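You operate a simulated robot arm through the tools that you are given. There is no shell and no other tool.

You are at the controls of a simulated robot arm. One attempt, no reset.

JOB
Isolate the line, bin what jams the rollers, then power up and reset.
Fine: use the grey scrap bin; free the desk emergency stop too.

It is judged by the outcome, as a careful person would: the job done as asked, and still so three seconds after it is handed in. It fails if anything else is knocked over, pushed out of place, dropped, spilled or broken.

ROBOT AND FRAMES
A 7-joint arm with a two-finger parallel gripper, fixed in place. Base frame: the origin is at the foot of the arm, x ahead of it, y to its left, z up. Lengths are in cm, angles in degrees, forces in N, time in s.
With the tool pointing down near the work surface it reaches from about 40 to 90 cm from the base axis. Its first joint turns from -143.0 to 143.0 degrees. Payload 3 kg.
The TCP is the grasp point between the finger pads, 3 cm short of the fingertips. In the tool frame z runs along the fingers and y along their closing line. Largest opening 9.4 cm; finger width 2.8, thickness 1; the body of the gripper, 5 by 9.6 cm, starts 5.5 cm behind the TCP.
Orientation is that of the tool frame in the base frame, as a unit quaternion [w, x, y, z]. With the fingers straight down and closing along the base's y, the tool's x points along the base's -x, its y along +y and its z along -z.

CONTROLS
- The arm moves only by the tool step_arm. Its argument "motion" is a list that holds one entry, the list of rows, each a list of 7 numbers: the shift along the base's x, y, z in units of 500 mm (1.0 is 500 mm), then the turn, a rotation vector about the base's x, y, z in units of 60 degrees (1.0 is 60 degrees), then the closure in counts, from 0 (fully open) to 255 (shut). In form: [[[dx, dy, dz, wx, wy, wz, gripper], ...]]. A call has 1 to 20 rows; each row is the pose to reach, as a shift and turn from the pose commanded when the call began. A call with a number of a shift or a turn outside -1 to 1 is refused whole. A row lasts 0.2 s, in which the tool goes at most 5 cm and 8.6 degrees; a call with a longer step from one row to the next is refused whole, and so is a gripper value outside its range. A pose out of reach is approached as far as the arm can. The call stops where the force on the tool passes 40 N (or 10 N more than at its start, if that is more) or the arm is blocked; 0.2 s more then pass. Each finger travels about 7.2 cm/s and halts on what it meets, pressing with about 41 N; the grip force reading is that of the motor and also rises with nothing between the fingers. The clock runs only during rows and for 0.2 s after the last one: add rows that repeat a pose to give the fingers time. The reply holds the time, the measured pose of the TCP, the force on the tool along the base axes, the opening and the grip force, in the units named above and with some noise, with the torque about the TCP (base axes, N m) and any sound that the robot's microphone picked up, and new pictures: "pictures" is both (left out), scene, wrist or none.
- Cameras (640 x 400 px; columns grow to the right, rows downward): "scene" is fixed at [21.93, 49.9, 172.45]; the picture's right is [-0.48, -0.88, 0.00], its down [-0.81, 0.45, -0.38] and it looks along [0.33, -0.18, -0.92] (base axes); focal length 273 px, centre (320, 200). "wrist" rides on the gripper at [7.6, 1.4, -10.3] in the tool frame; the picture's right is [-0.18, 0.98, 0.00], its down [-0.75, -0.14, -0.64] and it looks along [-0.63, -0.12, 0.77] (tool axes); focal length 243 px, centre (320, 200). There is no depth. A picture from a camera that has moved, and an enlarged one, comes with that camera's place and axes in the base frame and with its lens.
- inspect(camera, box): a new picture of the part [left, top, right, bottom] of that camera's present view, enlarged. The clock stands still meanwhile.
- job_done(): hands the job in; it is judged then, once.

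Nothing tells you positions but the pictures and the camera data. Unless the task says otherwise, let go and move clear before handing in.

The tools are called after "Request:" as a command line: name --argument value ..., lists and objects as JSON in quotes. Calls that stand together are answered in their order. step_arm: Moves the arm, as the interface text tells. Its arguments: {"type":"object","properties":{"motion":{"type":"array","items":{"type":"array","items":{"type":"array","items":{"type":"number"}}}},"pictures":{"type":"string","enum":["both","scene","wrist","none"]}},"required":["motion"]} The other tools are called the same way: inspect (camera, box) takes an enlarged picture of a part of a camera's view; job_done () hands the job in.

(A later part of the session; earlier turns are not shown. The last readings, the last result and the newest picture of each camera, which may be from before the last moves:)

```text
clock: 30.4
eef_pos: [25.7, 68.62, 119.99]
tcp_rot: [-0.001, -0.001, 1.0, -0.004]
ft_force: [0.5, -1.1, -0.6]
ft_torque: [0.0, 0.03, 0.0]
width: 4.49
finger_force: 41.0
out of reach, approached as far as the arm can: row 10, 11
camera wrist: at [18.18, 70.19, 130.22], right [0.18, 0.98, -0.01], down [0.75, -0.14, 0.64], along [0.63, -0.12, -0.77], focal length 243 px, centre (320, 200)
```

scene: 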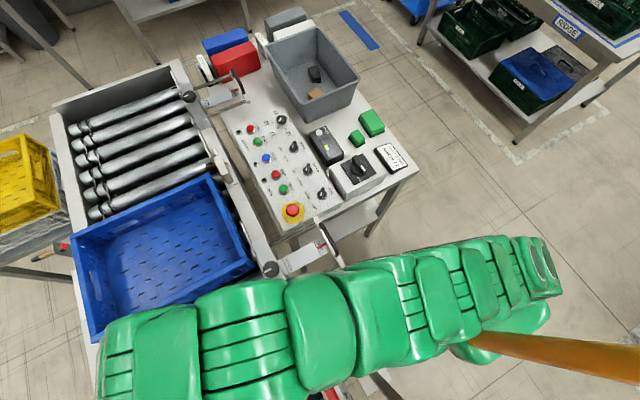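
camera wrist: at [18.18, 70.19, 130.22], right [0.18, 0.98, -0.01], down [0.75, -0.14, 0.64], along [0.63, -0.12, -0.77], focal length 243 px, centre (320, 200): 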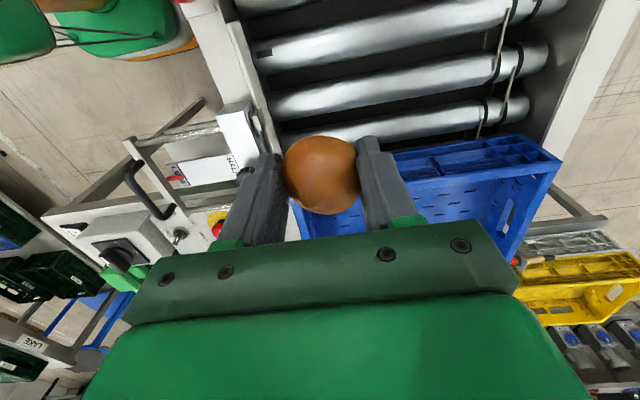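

The object came free and is held firmly, and the reach limit here is about z=120. The grey bin spans x≈79–109, y≈3–25 with its rim at z≈103, so I'll carry the object there at height in two legs and tilt the fingers outward for reach.

Request:
step_arm --motion '[[[0.04, -0.06, -0.02, 0, 0, 0, 150], [0.1, -0.12, -0.03, 0, 0, 0, 150], [0.16, -0.18, -0.03, 0, 0, 0, 150], [0.22, -0.24, -0.03, 0, 0, 0, 150], [0.28, -0.3, -0.03, 0, 0, 0, 150], [0.34, -0.36, -0.03, 0, 0, 0, 150], [0.4, -0.42, -0.03, 0, 0, 0, 150], [0.46, -0.48, -0.03, 0, 0, 0, 150], [0.52, -0.54, -0.03, 0, 0, 0, 150], [0.58, -0.6, -0.03, 0, 0, 0, 150], [0.64, -0.66, -0.03, 0, 0, 0, 150], [0.7, -0.72, -0.03, 0, 0, 0, 150], [0.74, -0.79, -0.03, 0, 0, 0, 150], [0.76, -0.87, -0.03, 0, 0, 0, 150], [0.78, -0.95, -0.03, 0, 0, 0, 150], [0.78, -1.0, -0.03, 0, 0, 0, 150], [0.78, -1.0, -0.03, 0, 0, 0, 150]]]' --pictures "both"

```text
clock: 34.0
eef_pos: [64.76, 18.69, 118.82]
tcp_rot: [-0.001, -0.001, 1.0, -0.003]
ft_force: [-1.0, -0.5, -0.5]
ft_torque: [-0.02, -0.01, -0.01]
width: 4.44
finger_force: 40.4
camera wrist: at [57.13, 20.17, 128.96], right [0.18, 0.98, -0.01], down [0.75, -0.14, 0.64], along [0.63, -0.12, -0.77], focal length 243 px, centre (320, 200)
```

scene: 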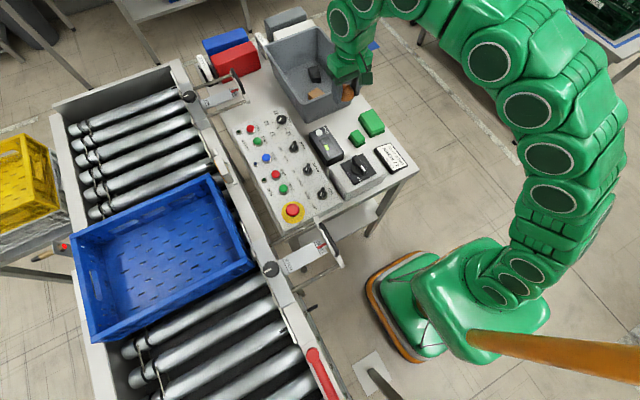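
wrist: 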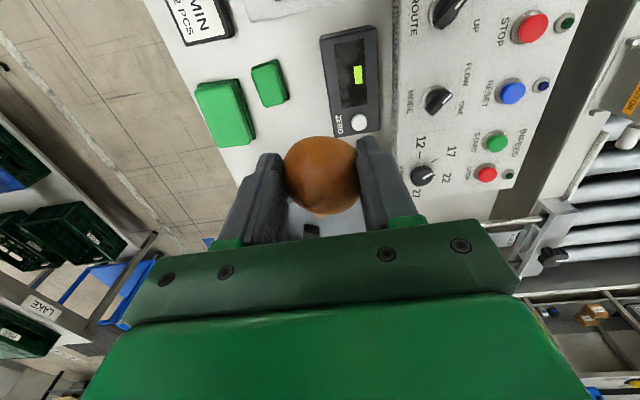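

The object is near the bin and still held. I'll tilt the fingers 25° outward and move over the bin at z≈113.

Request:
step_arm --motion '[[[0.04, -0.02, 0, 0, -0.1, 0, 150], [0.1, -0.03, 0, 0, -0.2, 0, 150], [0.17, -0.05, -0.01, 0, -0.3, 0, 150], [0.24, -0.06, -0.02, 0, -0.4167, 0, 150], [0.31, -0.07, -0.05, 0, -0.4167, 0, 150], [0.38, -0.08, -0.08, 0, -0.4167, 0, 150], [0.43, -0.09, -0.12, 0, -0.4167, 0, 150], [0.45, -0.09, -0.12, 0, -0.4167, 0, 150], [0.45, -0.09, -0.12, 0, -0.4167, 0, 150]]]' --pictures "both"

```text
clock: 36.0
eef_pos: [87.33, 14.24, 112.67]
tcp_rot: [0.216, 0.0, 0.976, -0.002]
ft_force: [0.1, 0.5, -0.8]
ft_torque: [0.01, -0.03, 0.0]
width: 4.45
finger_force: 40.7
camera wrist: at [76.02, 15.76, 118.72], right [0.17, 0.98, 0.07], down [0.41, -0.14, 0.9], along [0.9, -0.12, -0.43], focal length 243 px, centre (320, 200)
```

scene: 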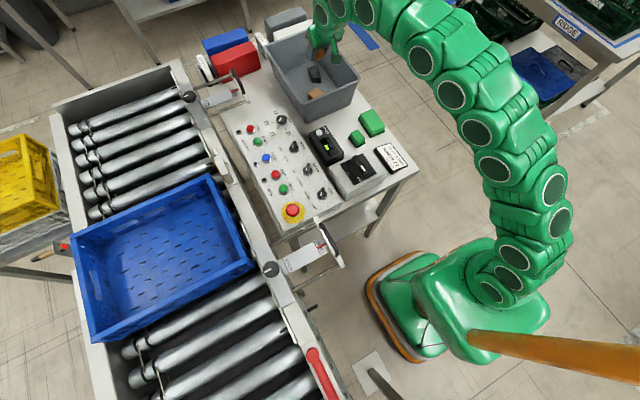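
wrist: 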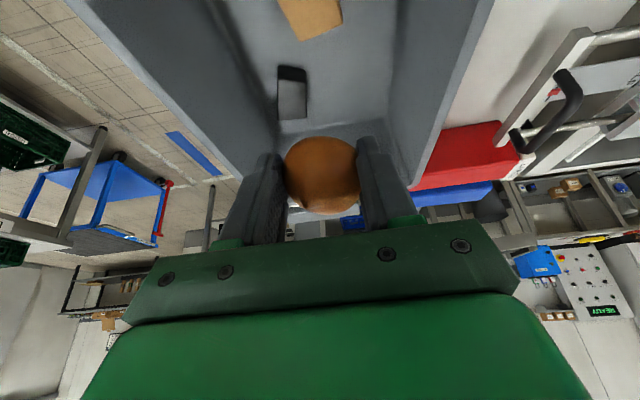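

The object is over the bin, with a small orange block at about (91, 14) and a black one at (100, 10) inside. I'll shift to a clear spot at about (85.5, 16.5) and lower into the bin.

Request:
step_arm --motion '[[[-0.018, 0.022, -0.06, 0, 0, 0, 150], [-0.036, 0.044, -0.12, 0, 0, 0, 150], [-0.036, 0.044, -0.17, 0, 0, 0, 150], [-0.036, 0.044, -0.21, 0, 0, 0, 150], [-0.036, 0.044, -0.234, 0, 0, 0, 150], [-0.036, 0.044, -0.234, 0, 0, 0, 150]]]' --pictures "both"

Request:
inspect --camera "scene" --box '[240, 0, 400, 130]'

```text
clock: 37.4
eef_pos: [85.41, 16.29, 100.91]
tcp_rot: [0.215, 0.0, 0.977, -0.003]
ft_force: [-0.1, -0.8, -0.7]
ft_torque: [-0.04, -0.01, 0.0]
width: 4.41
finger_force: 41.3
camera wrist: at [74.23, 17.88, 106.92], right [0.17, 0.98, 0.07], down [0.41, -0.14, 0.9], along [0.9, -0.12, -0.43], focal length 243 px, centre (320, 200)
```

scene: 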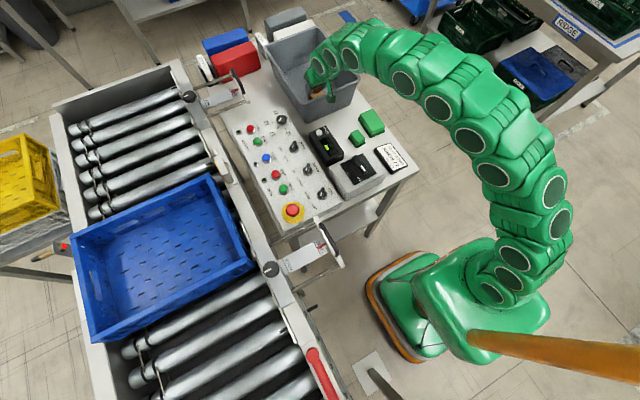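
wrist: 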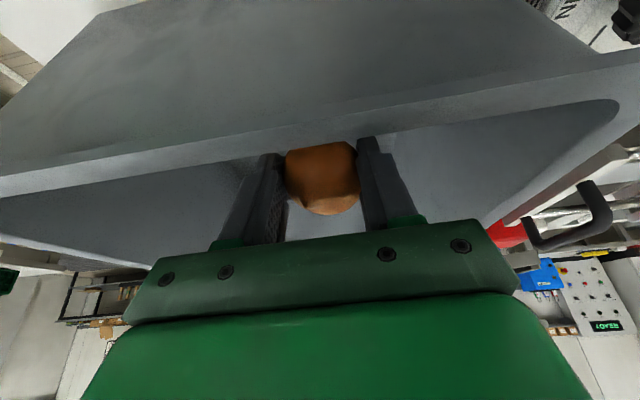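

```text
3.08 times, centred on (320, 65) of scene
camera zoom: at [21.93, 49.9, 172.45], right [-0.48, -0.88, 0.0], down [-0.81, 0.45, -0.38], along [0.33, -0.18, -0.92], focal length 839 px, centre (320, 615)
```

zoom: 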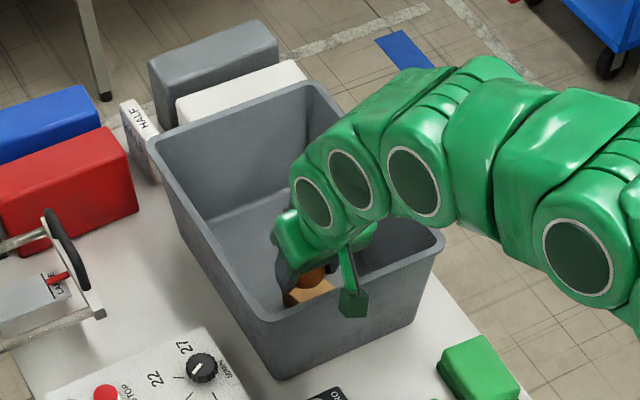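

The object is inside the bin below the rim and nothing is touching. I'll lower a little more and release it gently.

Request:
step_arm --motion '[[[0, 0, -0.02, 0, 0, 0, 150], [0, 0, -0.03, 0, 0, 0, 150], [0, 0, -0.03, 0, 0, 0, 150], [0, 0, -0.03, 0, 0, 0, 120], [0, 0, -0.03, 0, 0, 0, 80], [0, 0, -0.03, 0, 0, 0, 70], [0, 0, -0.03, 0, 0, 0, 70], [0, 0, -0.03, 0, 0, 0, 70]]]' --pictures "both"

Request:
inspect --camera "scene" --box '[240, 0, 400, 130]'

```text
clock: 39.2
eef_pos: [85.45, 16.28, 99.34]
tcp_rot: [0.216, 0.0, 0.976, -0.004]
ft_force: [0.5, 0.7, -0.3]
ft_torque: [0.02, 0.01, 0.0]
width: 6.8
finger_force: 0.1
camera wrist: at [74.21, 17.88, 105.43], right [0.17, 0.98, 0.07], down [0.41, -0.14, 0.9], along [0.9, -0.12, -0.43], focal length 243 px, centre (320, 200)
```

scene: 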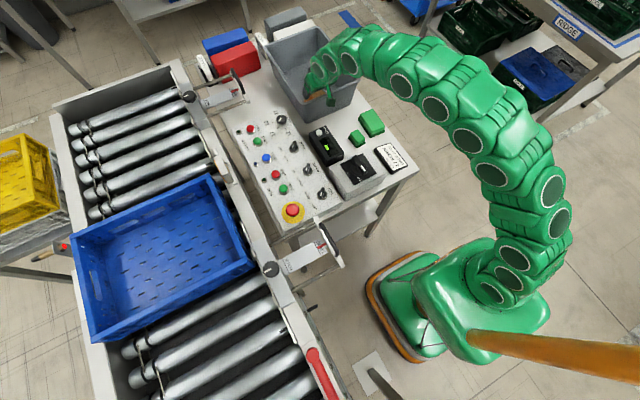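
wrist: 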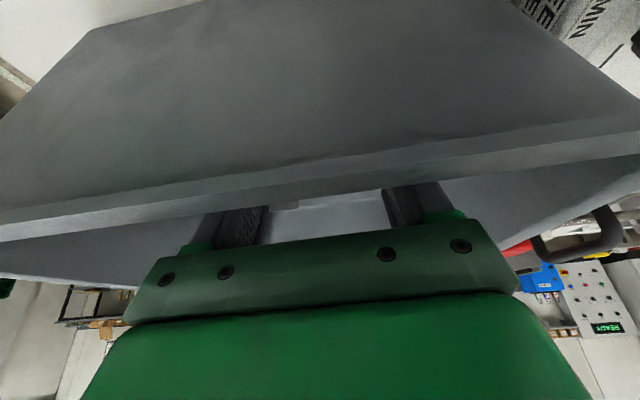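

```text
3.08 times, centred on (320, 65) of scene
camera zoom: at [21.93, 49.9, 172.45], right [-0.48, -0.88, 0.0], down [-0.81, 0.45, -0.38], along [0.33, -0.18, -0.92], focal length 839 px, centre (320, 615)
```

zoom: 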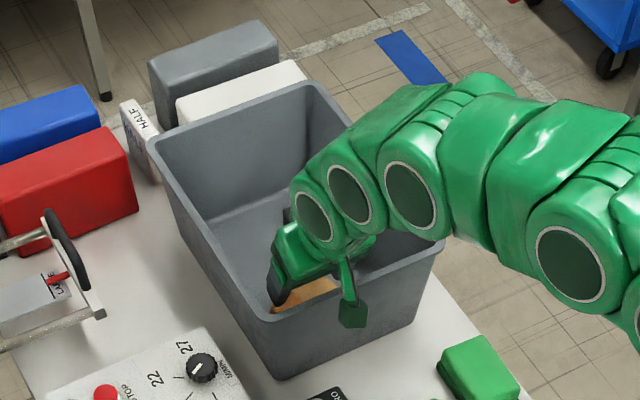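

Released. I'll rise straight up clear of the bin, untilt while backing off, and confirm the object stayed inside.

Request:
step_arm --motion '[[[0, 0, 0.06, 0, 0, 0, 70], [0, 0, 0.13, 0, 0, 0, 70], [0, 0, 0.2, 0, 0, 0, 70], [0, 0, 0.28, 0, 0, 0, 70], [-0.08, 0, 0.32, 0, 0.1, 0, 70], [-0.17, 0, 0.33, 0, 0.2, 0, 70], [-0.26, 0, 0.33, 0, 0.3, 0, 70], [-0.35, 0, 0.33, 0, 0.4167, 0, 70], [-0.44, 0, 0.33, 0, 0.4167, 0, 70], [-0.53, 0.03, 0.33, 0, 0.4167, 0, 70], [-0.62, 0.06, 0.33, 0, 0.4167, 0, 70], [-0.66, 0.066, 0.33, 0, 0.4167, 0, 70], [-0.66, 0.066, 0.33, 0, 0.4167, 0, 70]]]' --pictures "both"

Request:
inspect --camera "scene" --box '[240, 0, 400, 130]'

Request:
inspect --camera "wrist" --box '[240, 30, 400, 130]'

```text
clock: 42.0
eef_pos: [52.41, 19.72, 115.73]
tcp_rot: [-0.001, -0.001, 1.0, -0.003]
ft_force: [-0.3, -0.5, 0.3]
ft_torque: [0.0, -0.02, -0.01]
width: 6.8
finger_force: 0.0
camera wrist: at [44.73, 21.28, 126.03], right [0.18, 0.98, -0.01], down [0.75, -0.14, 0.64], along [0.63, -0.12, -0.77], focal length 243 px, centre (320, 200)
```

scene: 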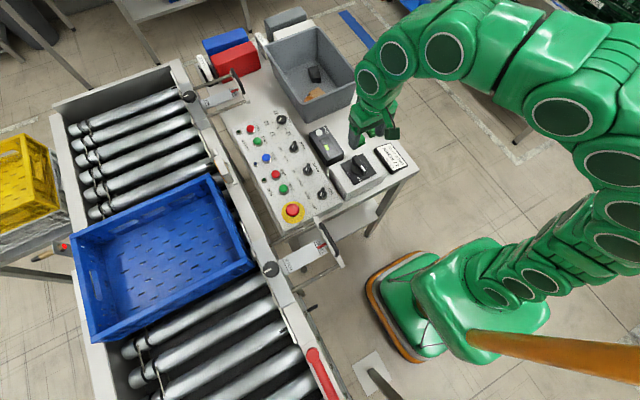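
wrist: 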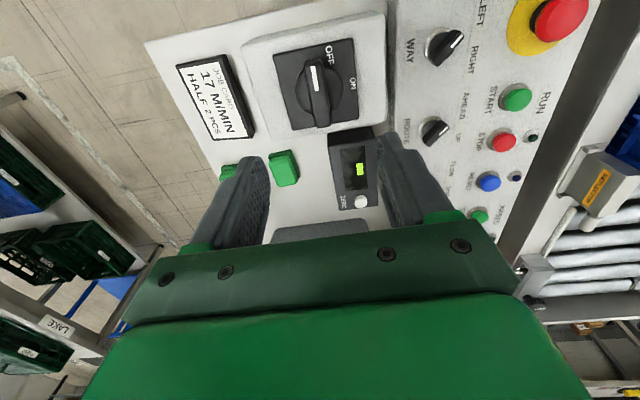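

```text
3.08 times, centred on (320, 65) of scene
camera zoom: at [21.93, 49.9, 172.45], right [-0.48, -0.88, 0.0], down [-0.81, 0.45, -0.38], along [0.33, -0.18, -0.92], focal length 839 px, centre (320, 615)
```

zoom: 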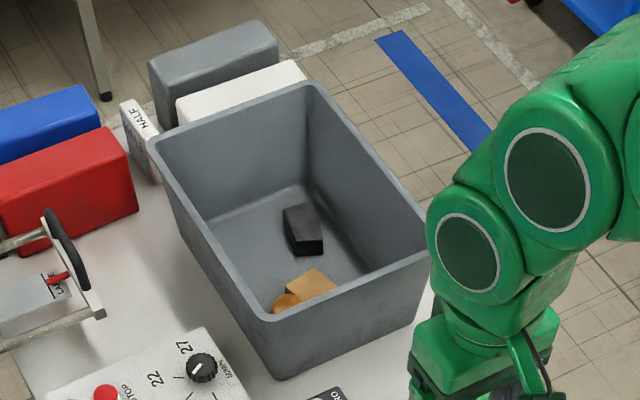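

```text
4.00 times, centred on (320, 80) of wrist
camera zoom: at [44.73, 21.28, 126.03], right [0.18, 0.98, -0.01], down [0.75, -0.14, 0.64], along [0.63, -0.12, -0.77], focal length 970 px, centre (320, 680)
```

zoom: 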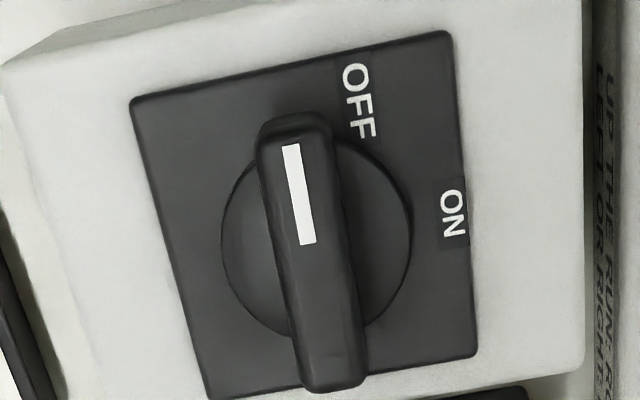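

The object rests in the grey bin beside the other scrap, and nothing was disturbed. There is printed text on the panel's side face that I want to read before I power up.

Request:
inspect --camera "wrist" --box '[360, 0, 456, 60]'

Request:
inspect --camera "wrist" --box '[360, 50, 456, 110]'

Request:
inspect --camera "wrist" --box '[480, 0, 608, 80]'

```text
6.67 times, centred on (408, 30) of wrist
camera zoom: at [44.73, 21.28, 126.03], right [0.18, 0.98, -0.01], down [0.75, -0.14, 0.64], along [0.63, -0.12, -0.77], focal length 1618 px, centre (-267, 1333)
```

zoom: 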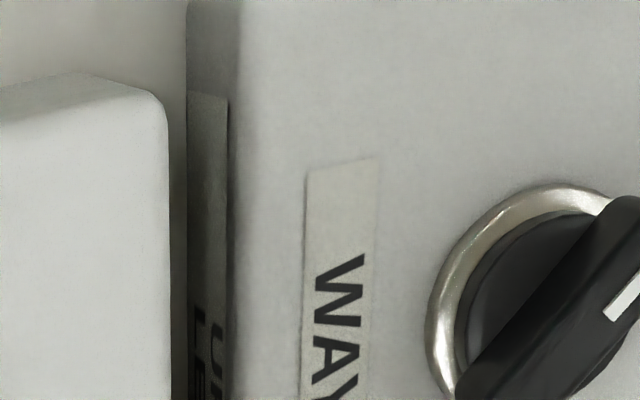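

```text
6.67 times, centred on (408, 80) of wrist
camera zoom: at [44.73, 21.28, 126.03], right [0.18, 0.98, -0.01], down [0.75, -0.14, 0.64], along [0.63, -0.12, -0.77], focal length 1618 px, centre (-267, 1000)
```

zoom: 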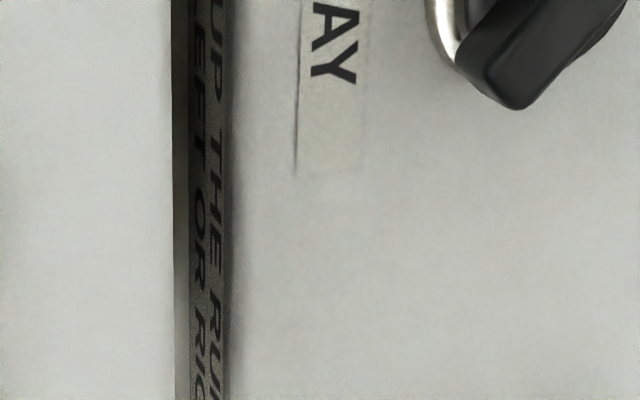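

```text
5.00 times, centred on (544, 40) of wrist
camera zoom: at [44.73, 21.28, 126.03], right [0.18, 0.98, -0.01], down [0.75, -0.14, 0.64], along [0.63, -0.12, -0.77], focal length 1213 px, centre (-800, 1000)
```

zoom: 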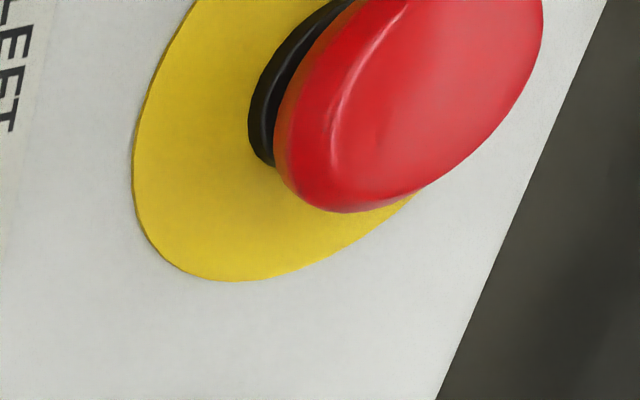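

The visible text ("UP THE RUN…", "LEFT OR RIGHT") may carry operating notes. I'll turn the wrist camera to face that side and read it before powering up.

Request:
step_arm --motion '[[[0.02, 0, 0, 0, 0, 0.1364, 70], [0.04, 0, 0, 0, 0, 0.2727, 70], [0.06, 0, 0, 0, 0, 0.4091, 70], [0.08, 0, 0, 0, 0, 0.5455, 70], [0.1, 0, 0, 0, 0, 0.6818, 70], [0.12, 0, 0, 0, 0, 0.8182, 70], [0.14, 0, 0, 0, 0, 0.9545, 70], [0.15, 0, 0, 0, 0, 1.0, 70], [0.15, 0, 0, 0, 0, 1.0, 70]]]' --pictures "none"

Request:
step_arm --motion '[[[0, 0, 0, 0, 0, 0.1364, 70], [0, 0, -0.02, 0, 0, 0.2727, 70], [0, 0, -0.04, 0, 0, 0.4091, 70], [0, 0, -0.04, 0, 0, 0.5, 70], [0, 0, -0.04, 0, 0, 0.5, 70]]]' --pictures "wrist"

Request:
inspect --camera "wrist" --box '[160, 40, 480, 240]'

```text
clock: 44.0
eef_pos: [60.04, 19.68, 115.88]
tcp_rot: [0.002, -0.501, 0.866, -0.003]
ft_force: [0.2, -0.6, -0.2]
ft_torque: [-0.01, 0.01, 0.0]
width: 6.82
finger_force: 0.0
```

```text
clock: 45.2
eef_pos: [59.97, 19.64, 113.88]
tcp_rot: [-0.002, 0.708, -0.706, 0.003]
ft_force: [0.0, 0.1, 1.1]
ft_torque: [0.03, -0.02, -0.01]
width: 6.84
finger_force: 0.0
camera wrist: at [58.51, 12.07, 124.1], right [-0.98, 0.18, -0.01], down [0.13, 0.76, 0.64], along [0.12, 0.63, -0.77], focal length 243 px, centre (320, 200)
```

wrist: 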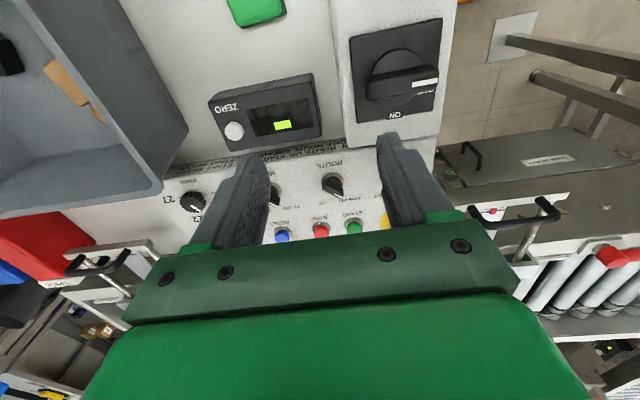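

```text
2.00 times, centred on (320, 140) of wrist
camera zoom: at [58.51, 12.07, 124.1], right [-0.98, 0.18, -0.01], down [0.13, 0.76, 0.64], along [0.12, 0.63, -0.77], focal length 485 px, centre (320, 320)
```

zoom: 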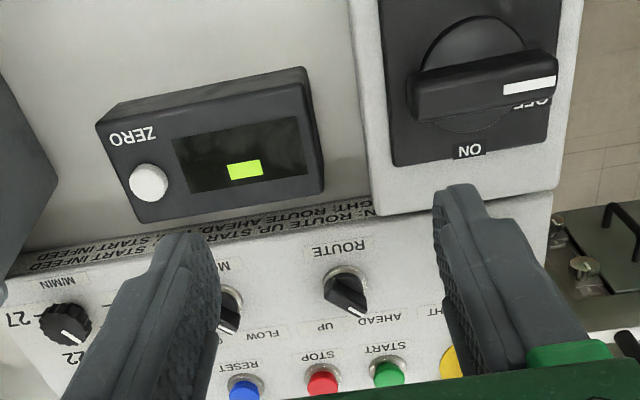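

Request:
inspect --camera "wrist" --box '[240, 125, 360, 200]'

Request:
inspect --camera "wrist" --box '[150, 135, 270, 210]'

```text
5.33 times, centred on (300, 162) of wrist
camera zoom: at [58.51, 12.07, 124.1], right [-0.98, 0.18, -0.01], down [0.13, 0.76, 0.64], along [0.12, 0.63, -0.77], focal length 1294 px, centre (427, 400)
```

zoom: 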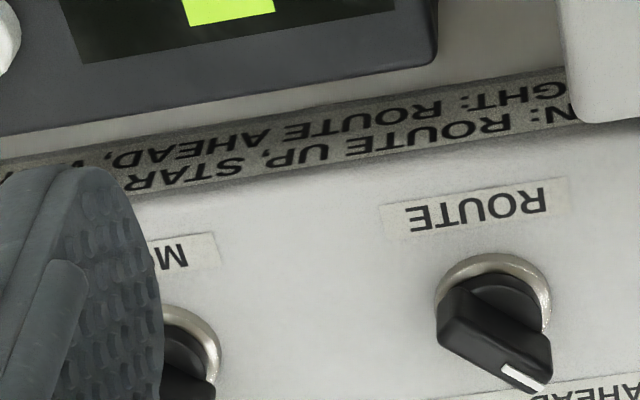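

```text
5.33 times, centred on (210, 172) of wrist
camera zoom: at [58.51, 12.07, 124.1], right [-0.98, 0.18, -0.01], down [0.13, 0.76, 0.64], along [0.12, 0.63, -0.77], focal length 1294 px, centre (907, 347)
```

zoom: 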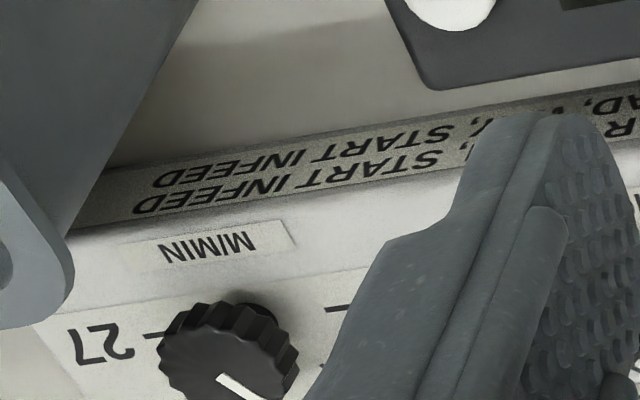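

The notes only cover routing starts, which aren't part of this job. I'll return to the isolator with the fingers closing along y to suit the handle's present position.

Request:
step_arm --motion '[[[-0.02, 0, 0, 0, 0, -0.1364, 110], [-0.04, 0, 0, 0, 0, -0.2727, 110], [-0.06, 0, 0, 0, 0, -0.4091, 110], [-0.08, 0, 0, 0, 0, -0.5455, 110], [-0.1, 0, 0, 0, 0, -0.6818, 110], [-0.12, 0, 0, 0, 0, -0.8182, 110], [-0.14, 0, 0, 0, 0, -0.9545, 110], [-0.15, 0, 0, 0, 0, -1.0, 110], [-0.15, 0, 0, 0, 0, -1.0, 110]]]' --pictures "none"

Request:
step_arm --motion '[[[0, 0, 0, 0, 0, -0.1364, 110], [0, 0, 0, 0, 0, -0.2727, 110], [0, 0, 0, 0, 0, -0.4091, 110], [0, 0, 0, 0, 0, -0.5, 110], [0, 0, 0, 0, 0, -0.5, 110]]]' --pictures "wrist"

Request:
inspect --camera "wrist" --box '[240, 30, 400, 130]'

```text
clock: 47.2
eef_pos: [52.45, 19.68, 113.89]
tcp_rot: [0.0, -0.258, 0.966, -0.004]
ft_force: [-0.1, 0.0, -1.0]
ft_torque: [0.03, 0.01, 0.0]
width: 5.35
finger_force: 0.0
```

```text
clock: 48.4
eef_pos: [52.52, 19.65, 113.82]
tcp_rot: [-0.001, 0.0, 1.0, -0.003]
ft_force: [-0.3, 0.1, 0.2]
ft_torque: [-0.01, -0.03, 0.01]
width: 5.36
finger_force: 0.1
camera wrist: at [44.86, 21.13, 124.14], right [0.18, 0.98, -0.01], down [0.75, -0.14, 0.64], along [0.63, -0.12, -0.77], focal length 243 px, centre (320, 200)
```

wrist: 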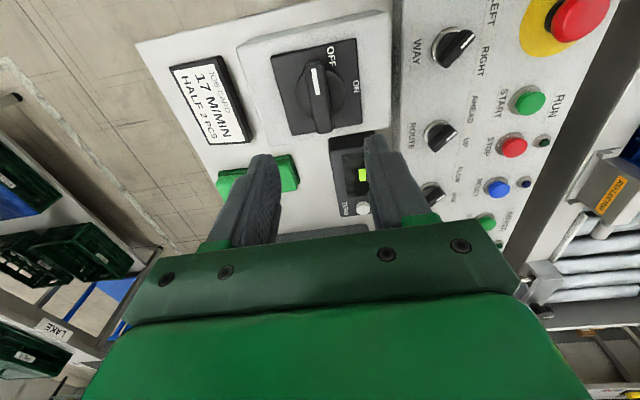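

```text
4.00 times, centred on (320, 80) of wrist
camera zoom: at [44.86, 21.13, 124.14], right [0.18, 0.98, -0.01], down [0.75, -0.14, 0.64], along [0.63, -0.12, -0.77], focal length 970 px, centre (320, 680)
```

zoom: 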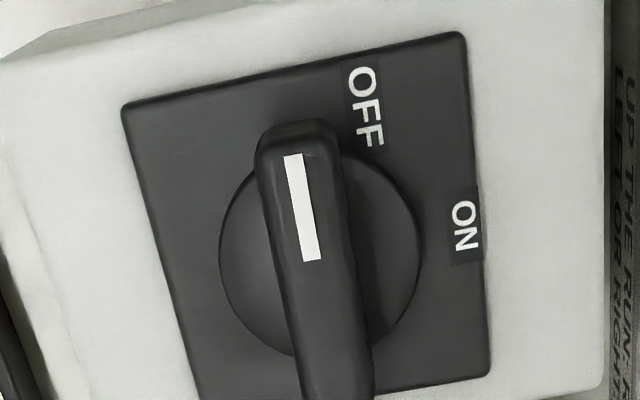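

Alignment is good, so I'll descend and close on the handle.

Request:
step_arm --motion '[[[0, -0.002, -0.08, 0, 0, 0, 110], [-0.002, -0.002, -0.15, 0, 0, 0, 110], [-0.002, -0.002, -0.2, 0, 0, 0, 110], [-0.002, -0.002, -0.225, 0, 0, 0, 110], [-0.002, -0.002, -0.241, 0, 0, 0, 110], [-0.002, -0.002, -0.241, 0, 0, 0, 160], [-0.002, -0.002, -0.241, 0, 0, 0, 200], [-0.002, -0.002, -0.241, 0, 0, 0, 210], [-0.002, -0.002, -0.241, 0, 0, 0, 210]]]' --pictures "wrist"

```text
clock: 50.4
eef_pos: [52.44, 19.66, 101.8]
tcp_rot: [-0.001, -0.001, 1.0, -0.003]
ft_force: [0.5, -7.1, -1.8]
ft_torque: [-0.06, -0.02, 0.0]
width: 2.02
finger_force: 3.0
camera wrist: at [44.79, 21.08, 112.03], right [0.18, 0.98, -0.01], down [0.75, -0.14, 0.64], along [0.63, -0.12, -0.77], focal length 243 px, centre (320, 200)
```

wrist: 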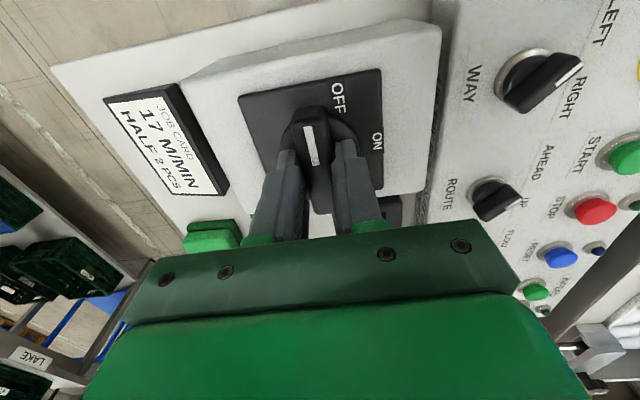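

The handle is lightly gripped. I'll nudge to centre and turn clockwise back toward ON with this softer grip.

Request:
step_arm --motion '[[[0, -0.002, 0, 0, 0, -0.02, 215], [0, -0.002, 0, 0, 0, -0.06, 215], [0, -0.002, 0, 0, 0, -0.1, 215], [0, -0.002, 0, 0, 0, -0.15, 215], [0, -0.002, 0, 0, 0, -0.2, 215], [0, -0.002, 0, 0, 0, -0.25, 215], [0, -0.002, 0, 0, 0, -0.3, 215], [0, -0.002, 0, 0, 0, -0.35, 215], [0, -0.002, 0, 0, 0, -0.4, 215], [0, -0.002, 0, 0, 0, -0.45, 215], [0, -0.002, 0, 0, 0, -0.5, 215], [0, -0.002, 0, 0, 0, -0.55, 215], [0, -0.002, 0, 0, 0, -0.6, 215], [0, -0.002, 0, 0, 0, -0.65, 215], [0, -0.002, 0, 0, 0, -0.7, 215], [0, -0.002, 0, 0, 0, -0.75, 215]]]' --pictures "wrist"

```text
clock: 53.8
eef_pos: [52.51, 19.6, 101.76]
tcp_rot: [-0.002, 0.383, 0.924, -0.003]
ft_force: [5.1, 22.2, -23.8]
ft_torque: [0.6, -0.91, -0.01]
width: 1.89
finger_force: 44.8
camera wrist: at [48.09, 25.98, 112.07], right [0.82, 0.57, -0.01], down [0.44, -0.63, 0.64], along [0.36, -0.53, -0.77], focal length 243 px, centre (320, 200)
```

wrist: 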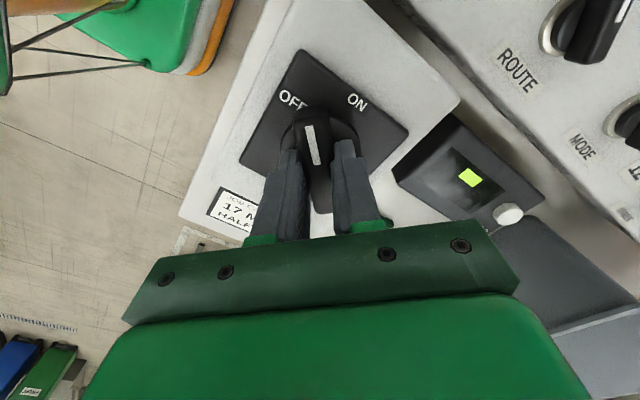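

Halfway and all smooth. I'll ease the preload slightly and complete the turn.

Request:
step_arm --motion '[[[0, 0.002, -0.001, 0, 0, -0.03, 215], [0, 0.003, -0.001, 0, 0, -0.08, 215], [0, 0.003, -0.001, 0, 0, -0.13, 215], [0, 0.003, -0.001, 0, 0, -0.18, 215], [0, 0.003, -0.001, 0, 0, -0.23, 215], [0, 0.003, -0.001, 0, 0, -0.28, 215], [0, 0.003, -0.001, 0, 0, -0.33, 215], [0, 0.003, -0.001, 0, 0, -0.38, 215], [0, 0.003, -0.001, 0, 0, -0.43, 215], [0, 0.003, -0.001, 0, 0, -0.48, 215], [0, 0.003, -0.001, 0, 0, -0.53, 215], [0, 0.003, -0.001, 0, 0, -0.58, 215], [0, 0.003, -0.001, 0, 0, -0.63, 215], [0, 0.003, -0.001, 0, 0, -0.68, 215], [0, 0.003, -0.001, 0, 0, -0.72, 215], [0, 0.003, -0.001, 0, 0, -0.75, 215]]]' --pictures "both"

```text
clock: 57.2
eef_pos: [52.56, 19.65, 101.71]
tcp_rot: [-0.002, 0.707, 0.707, -0.002]
ft_force: [38.7, -14.7, 11.2]
ft_torque: [-0.47, -1.39, 0.06]
width: 1.89
finger_force: 45.1
camera wrist: at [53.92, 27.21, 112.03], right [0.98, -0.18, -0.01], down [-0.14, -0.75, 0.64], along [-0.12, -0.63, -0.77], focal length 243 px, centre (320, 200)
```

scene: 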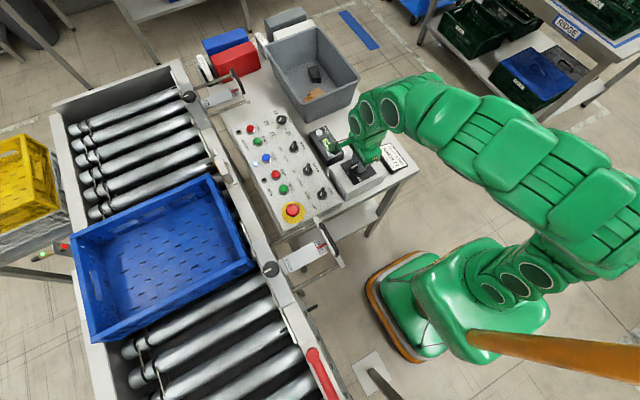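
wrist: 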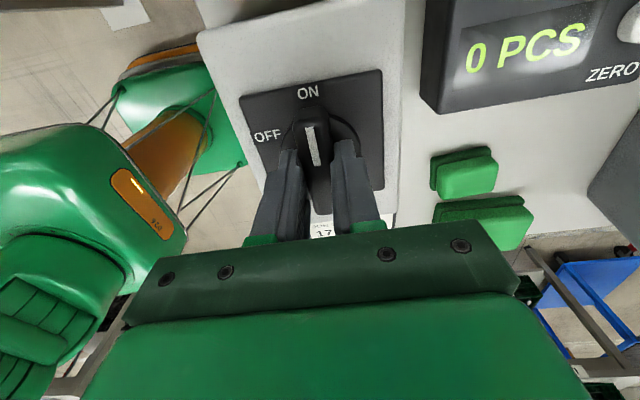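

Power is back: the counter shows 0 PCS and the status lamp is lit. I'll release, rise, and go above the emergency stop.

Request:
step_arm --motion '[[[0, 0, 0, 0, 0, 0, 180], [0, 0, 0, 0, 0, 0, 130], [0, 0, 0, 0, 0, 0, 110], [0, 0, 0.06, 0, 0, 0, 90], [0, 0, 0.15, 0, 0, 0, 60], [0, 0, 0.24, 0, 0, 0, 30], [0, 0.06, 0.3, 0, 0, 0, 0], [0, 0.15, 0.32, 0, 0, 0, 0], [0, 0.24, 0.32, 0, 0, 0, 0], [-0.02, 0.33, 0.32, 0, 0, 0, 0], [-0.04, 0.42, 0.32, 0, 0, 0, 0], [-0.04, 0.48, 0.32, 0, 0, 0, 0], [-0.04, 0.48, 0.32, 0, 0, 0, 0]]]' --pictures "both"

Request:
inspect --camera "wrist" --box '[240, 30, 400, 130]'

Request:
inspect --camera "scene" --box '[220, 90, 420, 230]'

```text
clock: 60.0
eef_pos: [50.62, 43.63, 117.93]
tcp_rot: [-0.003, 0.706, 0.708, -0.002]
ft_force: [-1.1, -0.3, 0.5]
ft_torque: [-0.03, 0.01, -0.02]
width: 9.36
finger_force: 0.2
camera wrist: at [51.96, 51.27, 128.13], right [0.98, -0.18, -0.01], down [-0.14, -0.75, 0.64], along [-0.12, -0.63, -0.77], focal length 243 px, centre (320, 200)
```

scene: 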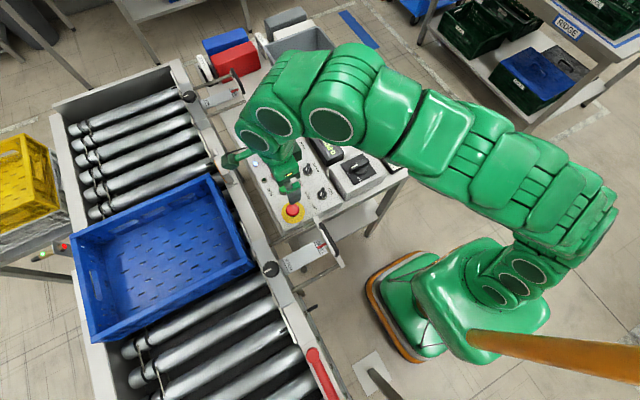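
wrist: 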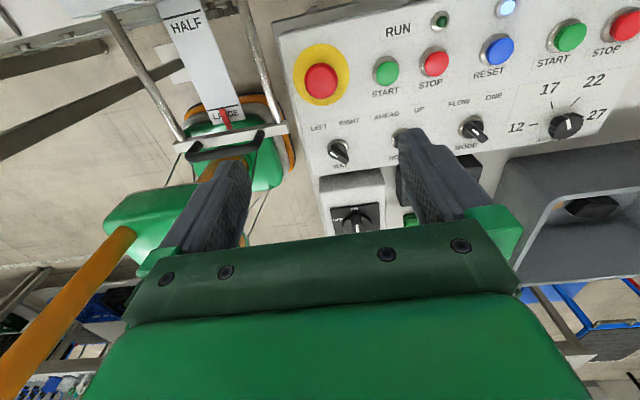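

```text
4.00 times, centred on (320, 80) of wrist
camera zoom: at [51.96, 51.27, 128.13], right [0.98, -0.18, -0.01], down [-0.14, -0.75, 0.64], along [-0.12, -0.63, -0.77], focal length 970 px, centre (320, 680)
```

zoom: 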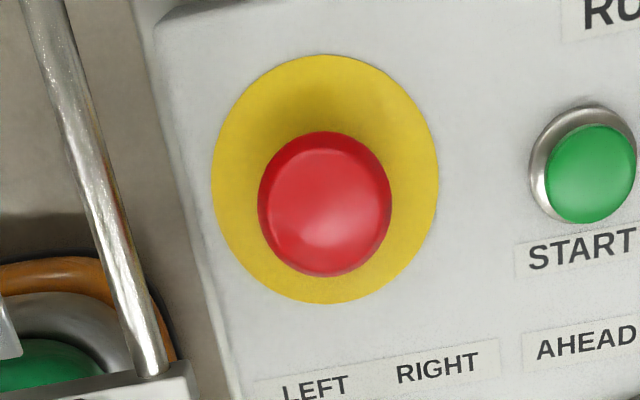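

```text
2.86 times, centred on (320, 160) of scene
camera zoom: at [21.93, 49.9, 172.45], right [-0.48, -0.88, 0.0], down [-0.81, 0.45, -0.38], along [0.33, -0.18, -0.92], focal length 779 px, centre (320, 314)
```

zoom: 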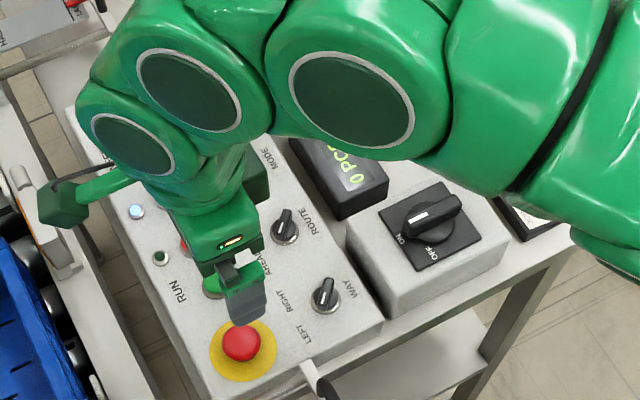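

The emergency stop's red head is at about (50.65, 43.8, 97) and is 4 cm wide. I'll turn the tool back so the fingers close along y, which leaves room to twist the head clockwise to release it.

Request:
step_arm --motion '[[[0, 0, 0, 0, 0, 0.1364, 60], [0, 0, 0, 0, 0, 0.2727, 100], [0, 0, 0, 0, 0, 0.4091, 100], [0, 0, 0, 0, 0, 0.5455, 100], [0, 0, 0, 0, 0, 0.6818, 100], [0, 0, 0, 0, 0, 0.8182, 100], [0, 0, 0, 0, 0, 0.9545, 100], [0, 0, 0, 0, 0, 1.0, 100]]]' --pictures "none"

Request:
step_arm --motion '[[[0, 0, 0, 0, 0, 0.1364, 100], [0, 0, -0.04, 0, 0, 0.2727, 100], [0, 0.003, -0.1, 0, 0, 0.4091, 100], [0, 0.003, -0.16, 0, 0, 0.5, 100], [0, 0.003, -0.2, 0, 0, 0.5, 100], [0, 0.003, -0.2, 0, 0, 0.5, 100]]]' --pictures "wrist"

Request:
inspect --camera "wrist" --box '[240, 60, 400, 160]'

```text
clock: 61.8
eef_pos: [50.42, 43.69, 117.8]
tcp_rot: [-0.001, 0.258, 0.966, -0.003]
ft_force: [0.4, 0.4, -0.6]
ft_torque: [-0.02, -0.03, -0.02]
width: 5.72
finger_force: 0.1
```

```text
clock: 63.2
eef_pos: [50.49, 43.65, 107.91]
tcp_rot: [-0.001, -0.001, 1.0, -0.004]
ft_force: [0.5, 0.5, 0.1]
ft_torque: [0.03, 0.02, 0.0]
width: 5.72
finger_force: 0.1
camera wrist: at [42.87, 45.24, 118.01], right [0.18, 0.98, -0.01], down [0.75, -0.14, 0.64], along [0.63, -0.12, -0.77], focal length 243 px, centre (320, 200)
```

wrist: 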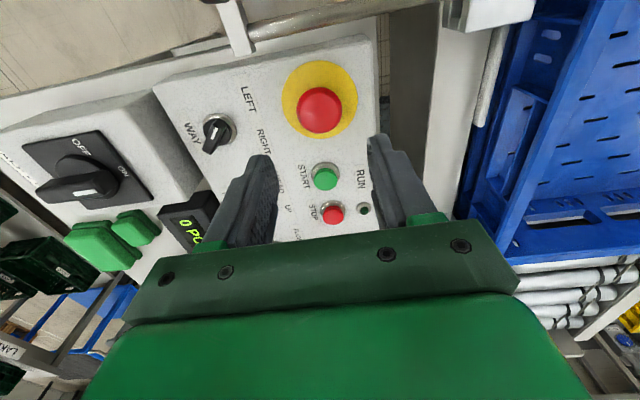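

```text
4.00 times, centred on (320, 110) of wrist
camera zoom: at [42.87, 45.24, 118.01], right [0.18, 0.98, -0.01], down [0.75, -0.14, 0.64], along [0.63, -0.12, -0.77], focal length 970 px, centre (320, 560)
```

zoom: 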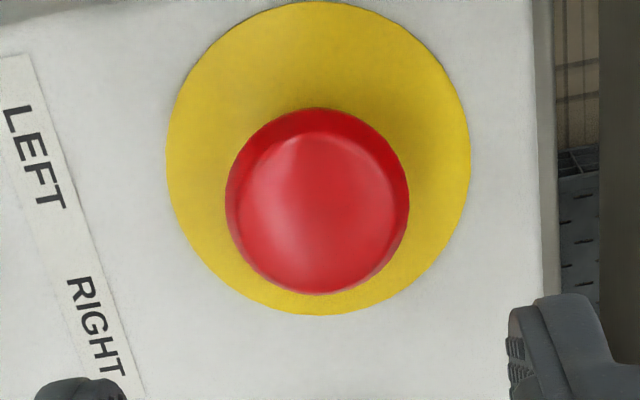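

The axis is at about (50.4, 43.7), matching the tool. I'll lower so the pads flank the red head and close lightly.

Request:
step_arm --motion '[[[0, 0.001, -0.06, 0, 0, 0, 100], [-0.002, 0.001, -0.12, 0, 0, 0, 100], [-0.002, 0.001, -0.16, 0, 0, 0, 100], [-0.002, 0.001, -0.185, 0, 0, 0, 100], [-0.002, 0.001, -0.202, 0, 0, 0, 100], [-0.002, 0.001, -0.202, 0, 0, 0, 120], [-0.002, 0.001, -0.202, 0, 0, 0, 145], [-0.002, 0.001, -0.202, 0, 0, 0, 145]]]' --pictures "both"

Request:
inspect --camera "wrist" --box '[240, 90, 400, 190]'

```text
clock: 65.0
eef_pos: [50.3, 43.76, 97.73]
tcp_rot: [-0.001, -0.001, 1.0, -0.004]
ft_force: [-1.7, -4.6, -0.6]
ft_torque: [-0.06, 0.07, -0.02]
width: 4.3
finger_force: 2.5
camera wrist: at [42.66, 45.22, 107.88], right [0.18, 0.98, -0.01], down [0.75, -0.14, 0.64], along [0.63, -0.12, -0.77], focal length 243 px, centre (320, 200)
```

scene: 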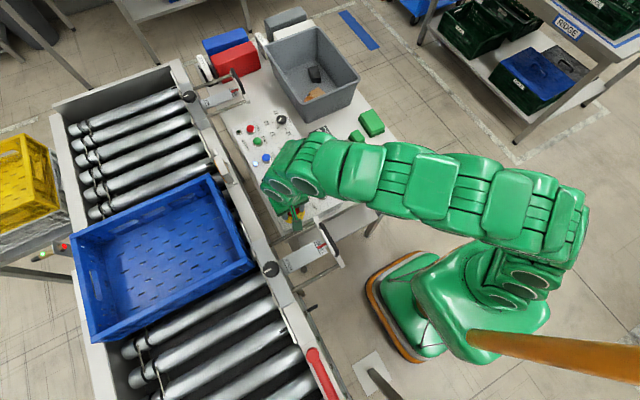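
wrist: 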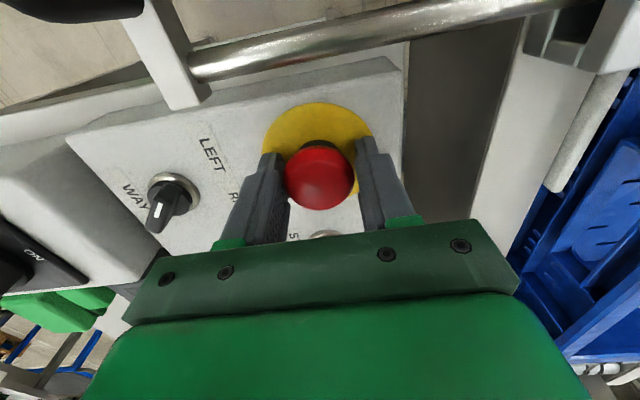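

```text
4.00 times, centred on (320, 140) of wrist
camera zoom: at [42.66, 45.22, 107.88], right [0.18, 0.98, -0.01], down [0.75, -0.14, 0.64], along [0.63, -0.12, -0.77], focal length 970 px, centre (320, 440)
```

zoom: 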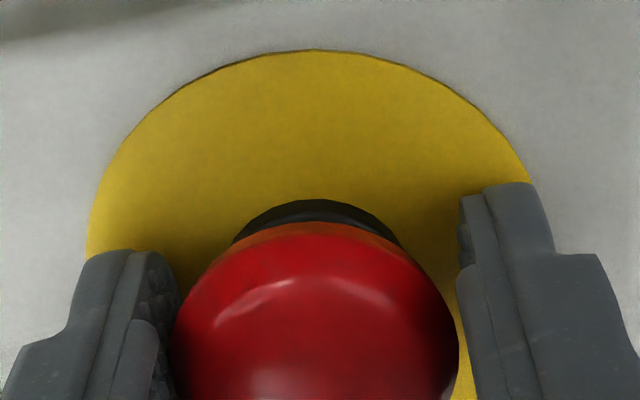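

Request:
step_arm --motion '[[[0, -0.001, 0, 0, 0, 0, 155], [0, -0.001, 0, 0, 0, 0, 165], [0, -0.001, 0, 0, 0, 0, 165]]]' --pictures "none"

```text
clock: 65.8
eef_pos: [50.37, 43.69, 97.64]
tcp_rot: [0.0, -0.001, 1.0, -0.003]
ft_force: [-2.6, -15.3, -2.7]
ft_torque: [-0.19, 0.08, -0.09]
width: 4.14
finger_force: 7.3
```

Request:
step_arm --motion '[[[0, -0.002, 0, 0, 0, 0, 170], [0, -0.003, 0, 0, 0, 0, 180], [0, -0.003, 0, 0, 0, 0, 180]]]' --pictures "none"

```text
clock: 66.6
eef_pos: [50.35, 43.58, 97.7]
tcp_rot: [0.0, -0.001, 1.0, -0.004]
ft_force: [6.0, -3.5, -6.5]
ft_torque: [0.01, -0.24, -0.04]
width: 3.98
finger_force: 45.3
```

Now the head is firmly and evenly gripped at 4.0 cm. I'll twist it clockwise slowly.

Request:
step_arm --motion '[[[0, 0, 0, 0, 0, -0.04, 180], [0, 0, 0, 0, 0, -0.08, 180], [0, 0, 0, 0, 0, -0.12, 180], [0, 0, 0, 0, 0, -0.16, 180], [0, 0, 0, 0, 0, -0.2, 180], [0, 0, 0, 0, 0, -0.24, 180], [0, 0, 0, 0, 0, -0.28, 180], [0, 0, 0, 0, 0, -0.32, 180]]]' --pictures "wrist"

```text
clock: 68.4
eef_pos: [50.29, 43.66, 97.67]
tcp_rot: [-0.001, 0.167, 0.986, -0.002]
ft_force: [0.7, 2.5, 5.9]
ft_torque: [-0.06, -0.15, 0.62]
width: 3.96
finger_force: 45.6
camera wrist: at [43.59, 47.59, 107.87], right [0.5, 0.87, -0.01], down [0.67, -0.38, 0.64], along [0.55, -0.32, -0.77], focal length 243 px, centre (320, 200)
```

wrist: 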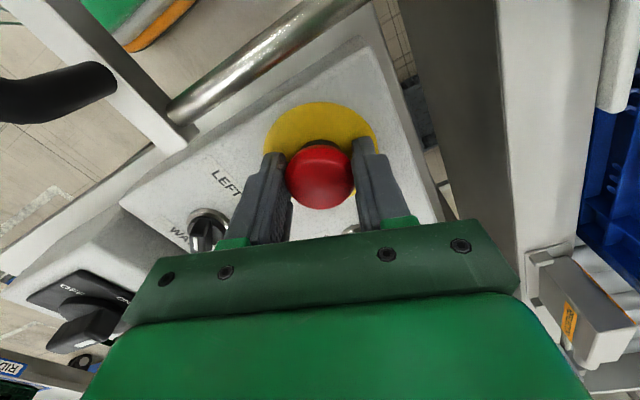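

The head resists the twist with 0.6 N·m like a spring latch. I'll keep going clockwise.

Request:
step_arm --motion '[[[0, 0, 0, 0, 0, -0.05, 200], [0, 0, 0, 0, 0, -0.1, 200], [0, 0, 0, 0, 0, -0.15, 200], [0, 0, 0, 0, 0, -0.2, 200], [0, 0, 0, 0, 0, -0.25, 200], [0, 0, 0, 0, 0, -0.3, 200], [0, 0, 0, 0, 0, -0.35, 200], [0, 0, 0, 0, 0, -0.4, 200], [0, 0, 0, 0, 0, -0.45, 200]]]' --pictures "wrist"

```text
clock: 70.5
eef_pos: [50.4, 43.7, 97.66]
tcp_rot: [-0.002, 0.391, 0.92, -0.002]
ft_force: [3.6, 4.1, 0.9]
ft_torque: [0.01, -0.1, 0.0]
width: 3.97
finger_force: 44.5
stopped in row 9: the force on the tool passed its limit at 40 N (the readings are from after the stop); the commanded pose is now the measured one
camera wrist: at [46.12, 50.21, 107.88], right [0.84, 0.55, 0.0], down [0.42, -0.64, 0.64], along [0.35, -0.54, -0.77], focal length 243 px, centre (320, 200)
```

wrist: 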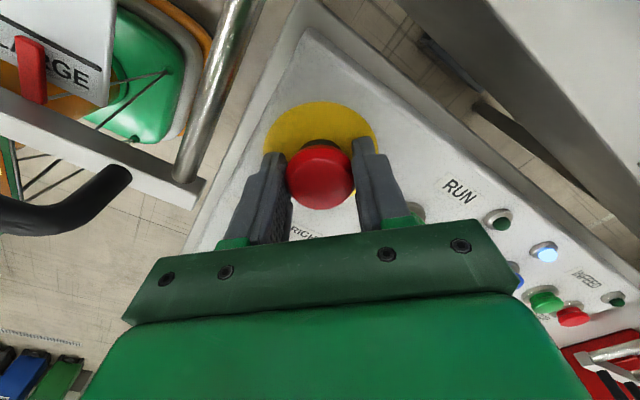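

At 46° the torque fell to zero with a jolt, likely the release popping. I'll open the fingers, back off and look.

Request:
step_arm --motion '[[[0, 0, 0, 0, 0, 0, 130], [0, 0, 0, 0, 0, 0, 100], [0, 0, 0, 0, 0, 0, 95], [0, 0, 0.08, 0, 0, 0, 95], [0, 0, 0.16, 0, 0, 0.14, 95], [0, 0, 0.204, 0, 0, 0.28, 95], [0, 0, 0.204, 0, 0, 0.42, 95], [0, 0, 0.204, 0, 0, 0.56, 95], [0, 0, 0.204, 0, 0, 0.7, 95], [0, 0, 0.204, 0, 0, 0.767, 95], [0, 0, 0.204, 0, 0, 0.767, 95]]]' --pictures "both"

Request:
inspect --camera "wrist" --box '[240, 60, 400, 160]'

Request:
inspect --camera "scene" --box '[264, 185, 328, 225]'

```text
clock: 72.8
eef_pos: [50.27, 43.62, 107.86]
tcp_rot: [-0.001, 0.001, 1.0, -0.001]
ft_force: [0.0, 0.5, 0.0]
ft_torque: [0.01, 0.01, 0.02]
width: 5.87
finger_force: 0.0
camera wrist: at [42.73, 45.1, 118.08], right [0.18, 0.98, 0.0], down [0.75, -0.14, 0.64], along [0.63, -0.12, -0.77], focal length 243 px, centre (320, 200)
```

scene: 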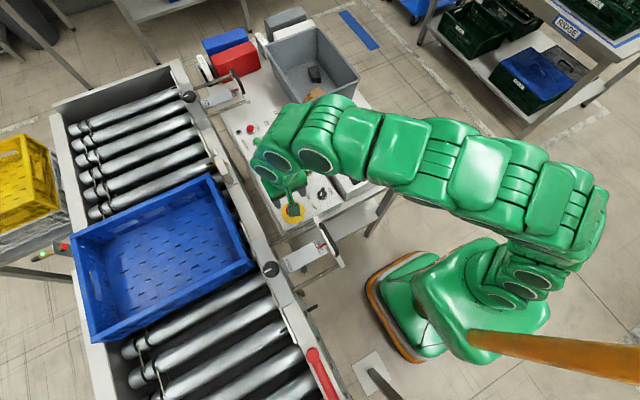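
wrist: 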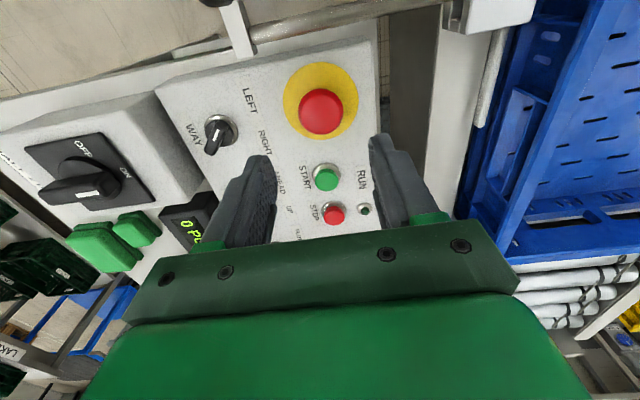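

```text
4.00 times, centred on (320, 110) of wrist
camera zoom: at [42.73, 45.1, 118.08], right [0.18, 0.98, 0.0], down [0.75, -0.14, 0.64], along [0.63, -0.12, -0.77], focal length 970 px, centre (320, 560)
```

zoom: 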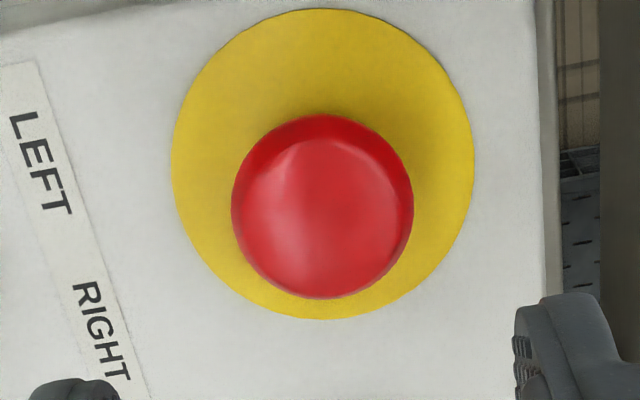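

```text
10.00 times, centred on (296, 205) of scene
camera zoom: at [21.93, 49.9, 172.45], right [-0.48, -0.88, 0.0], down [-0.81, 0.45, -0.38], along [0.33, -0.18, -0.92], focal length 2727 px, centre (560, 150)
```

zoom: 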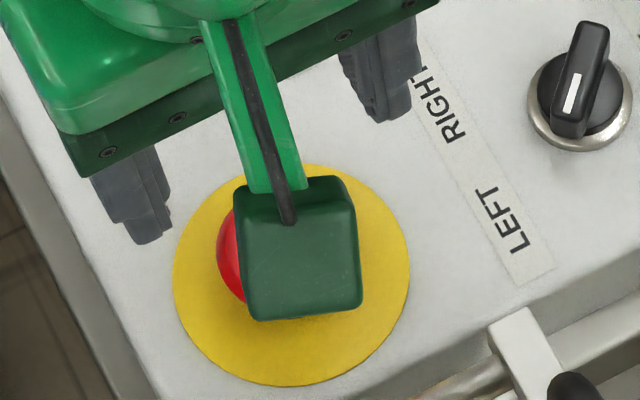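

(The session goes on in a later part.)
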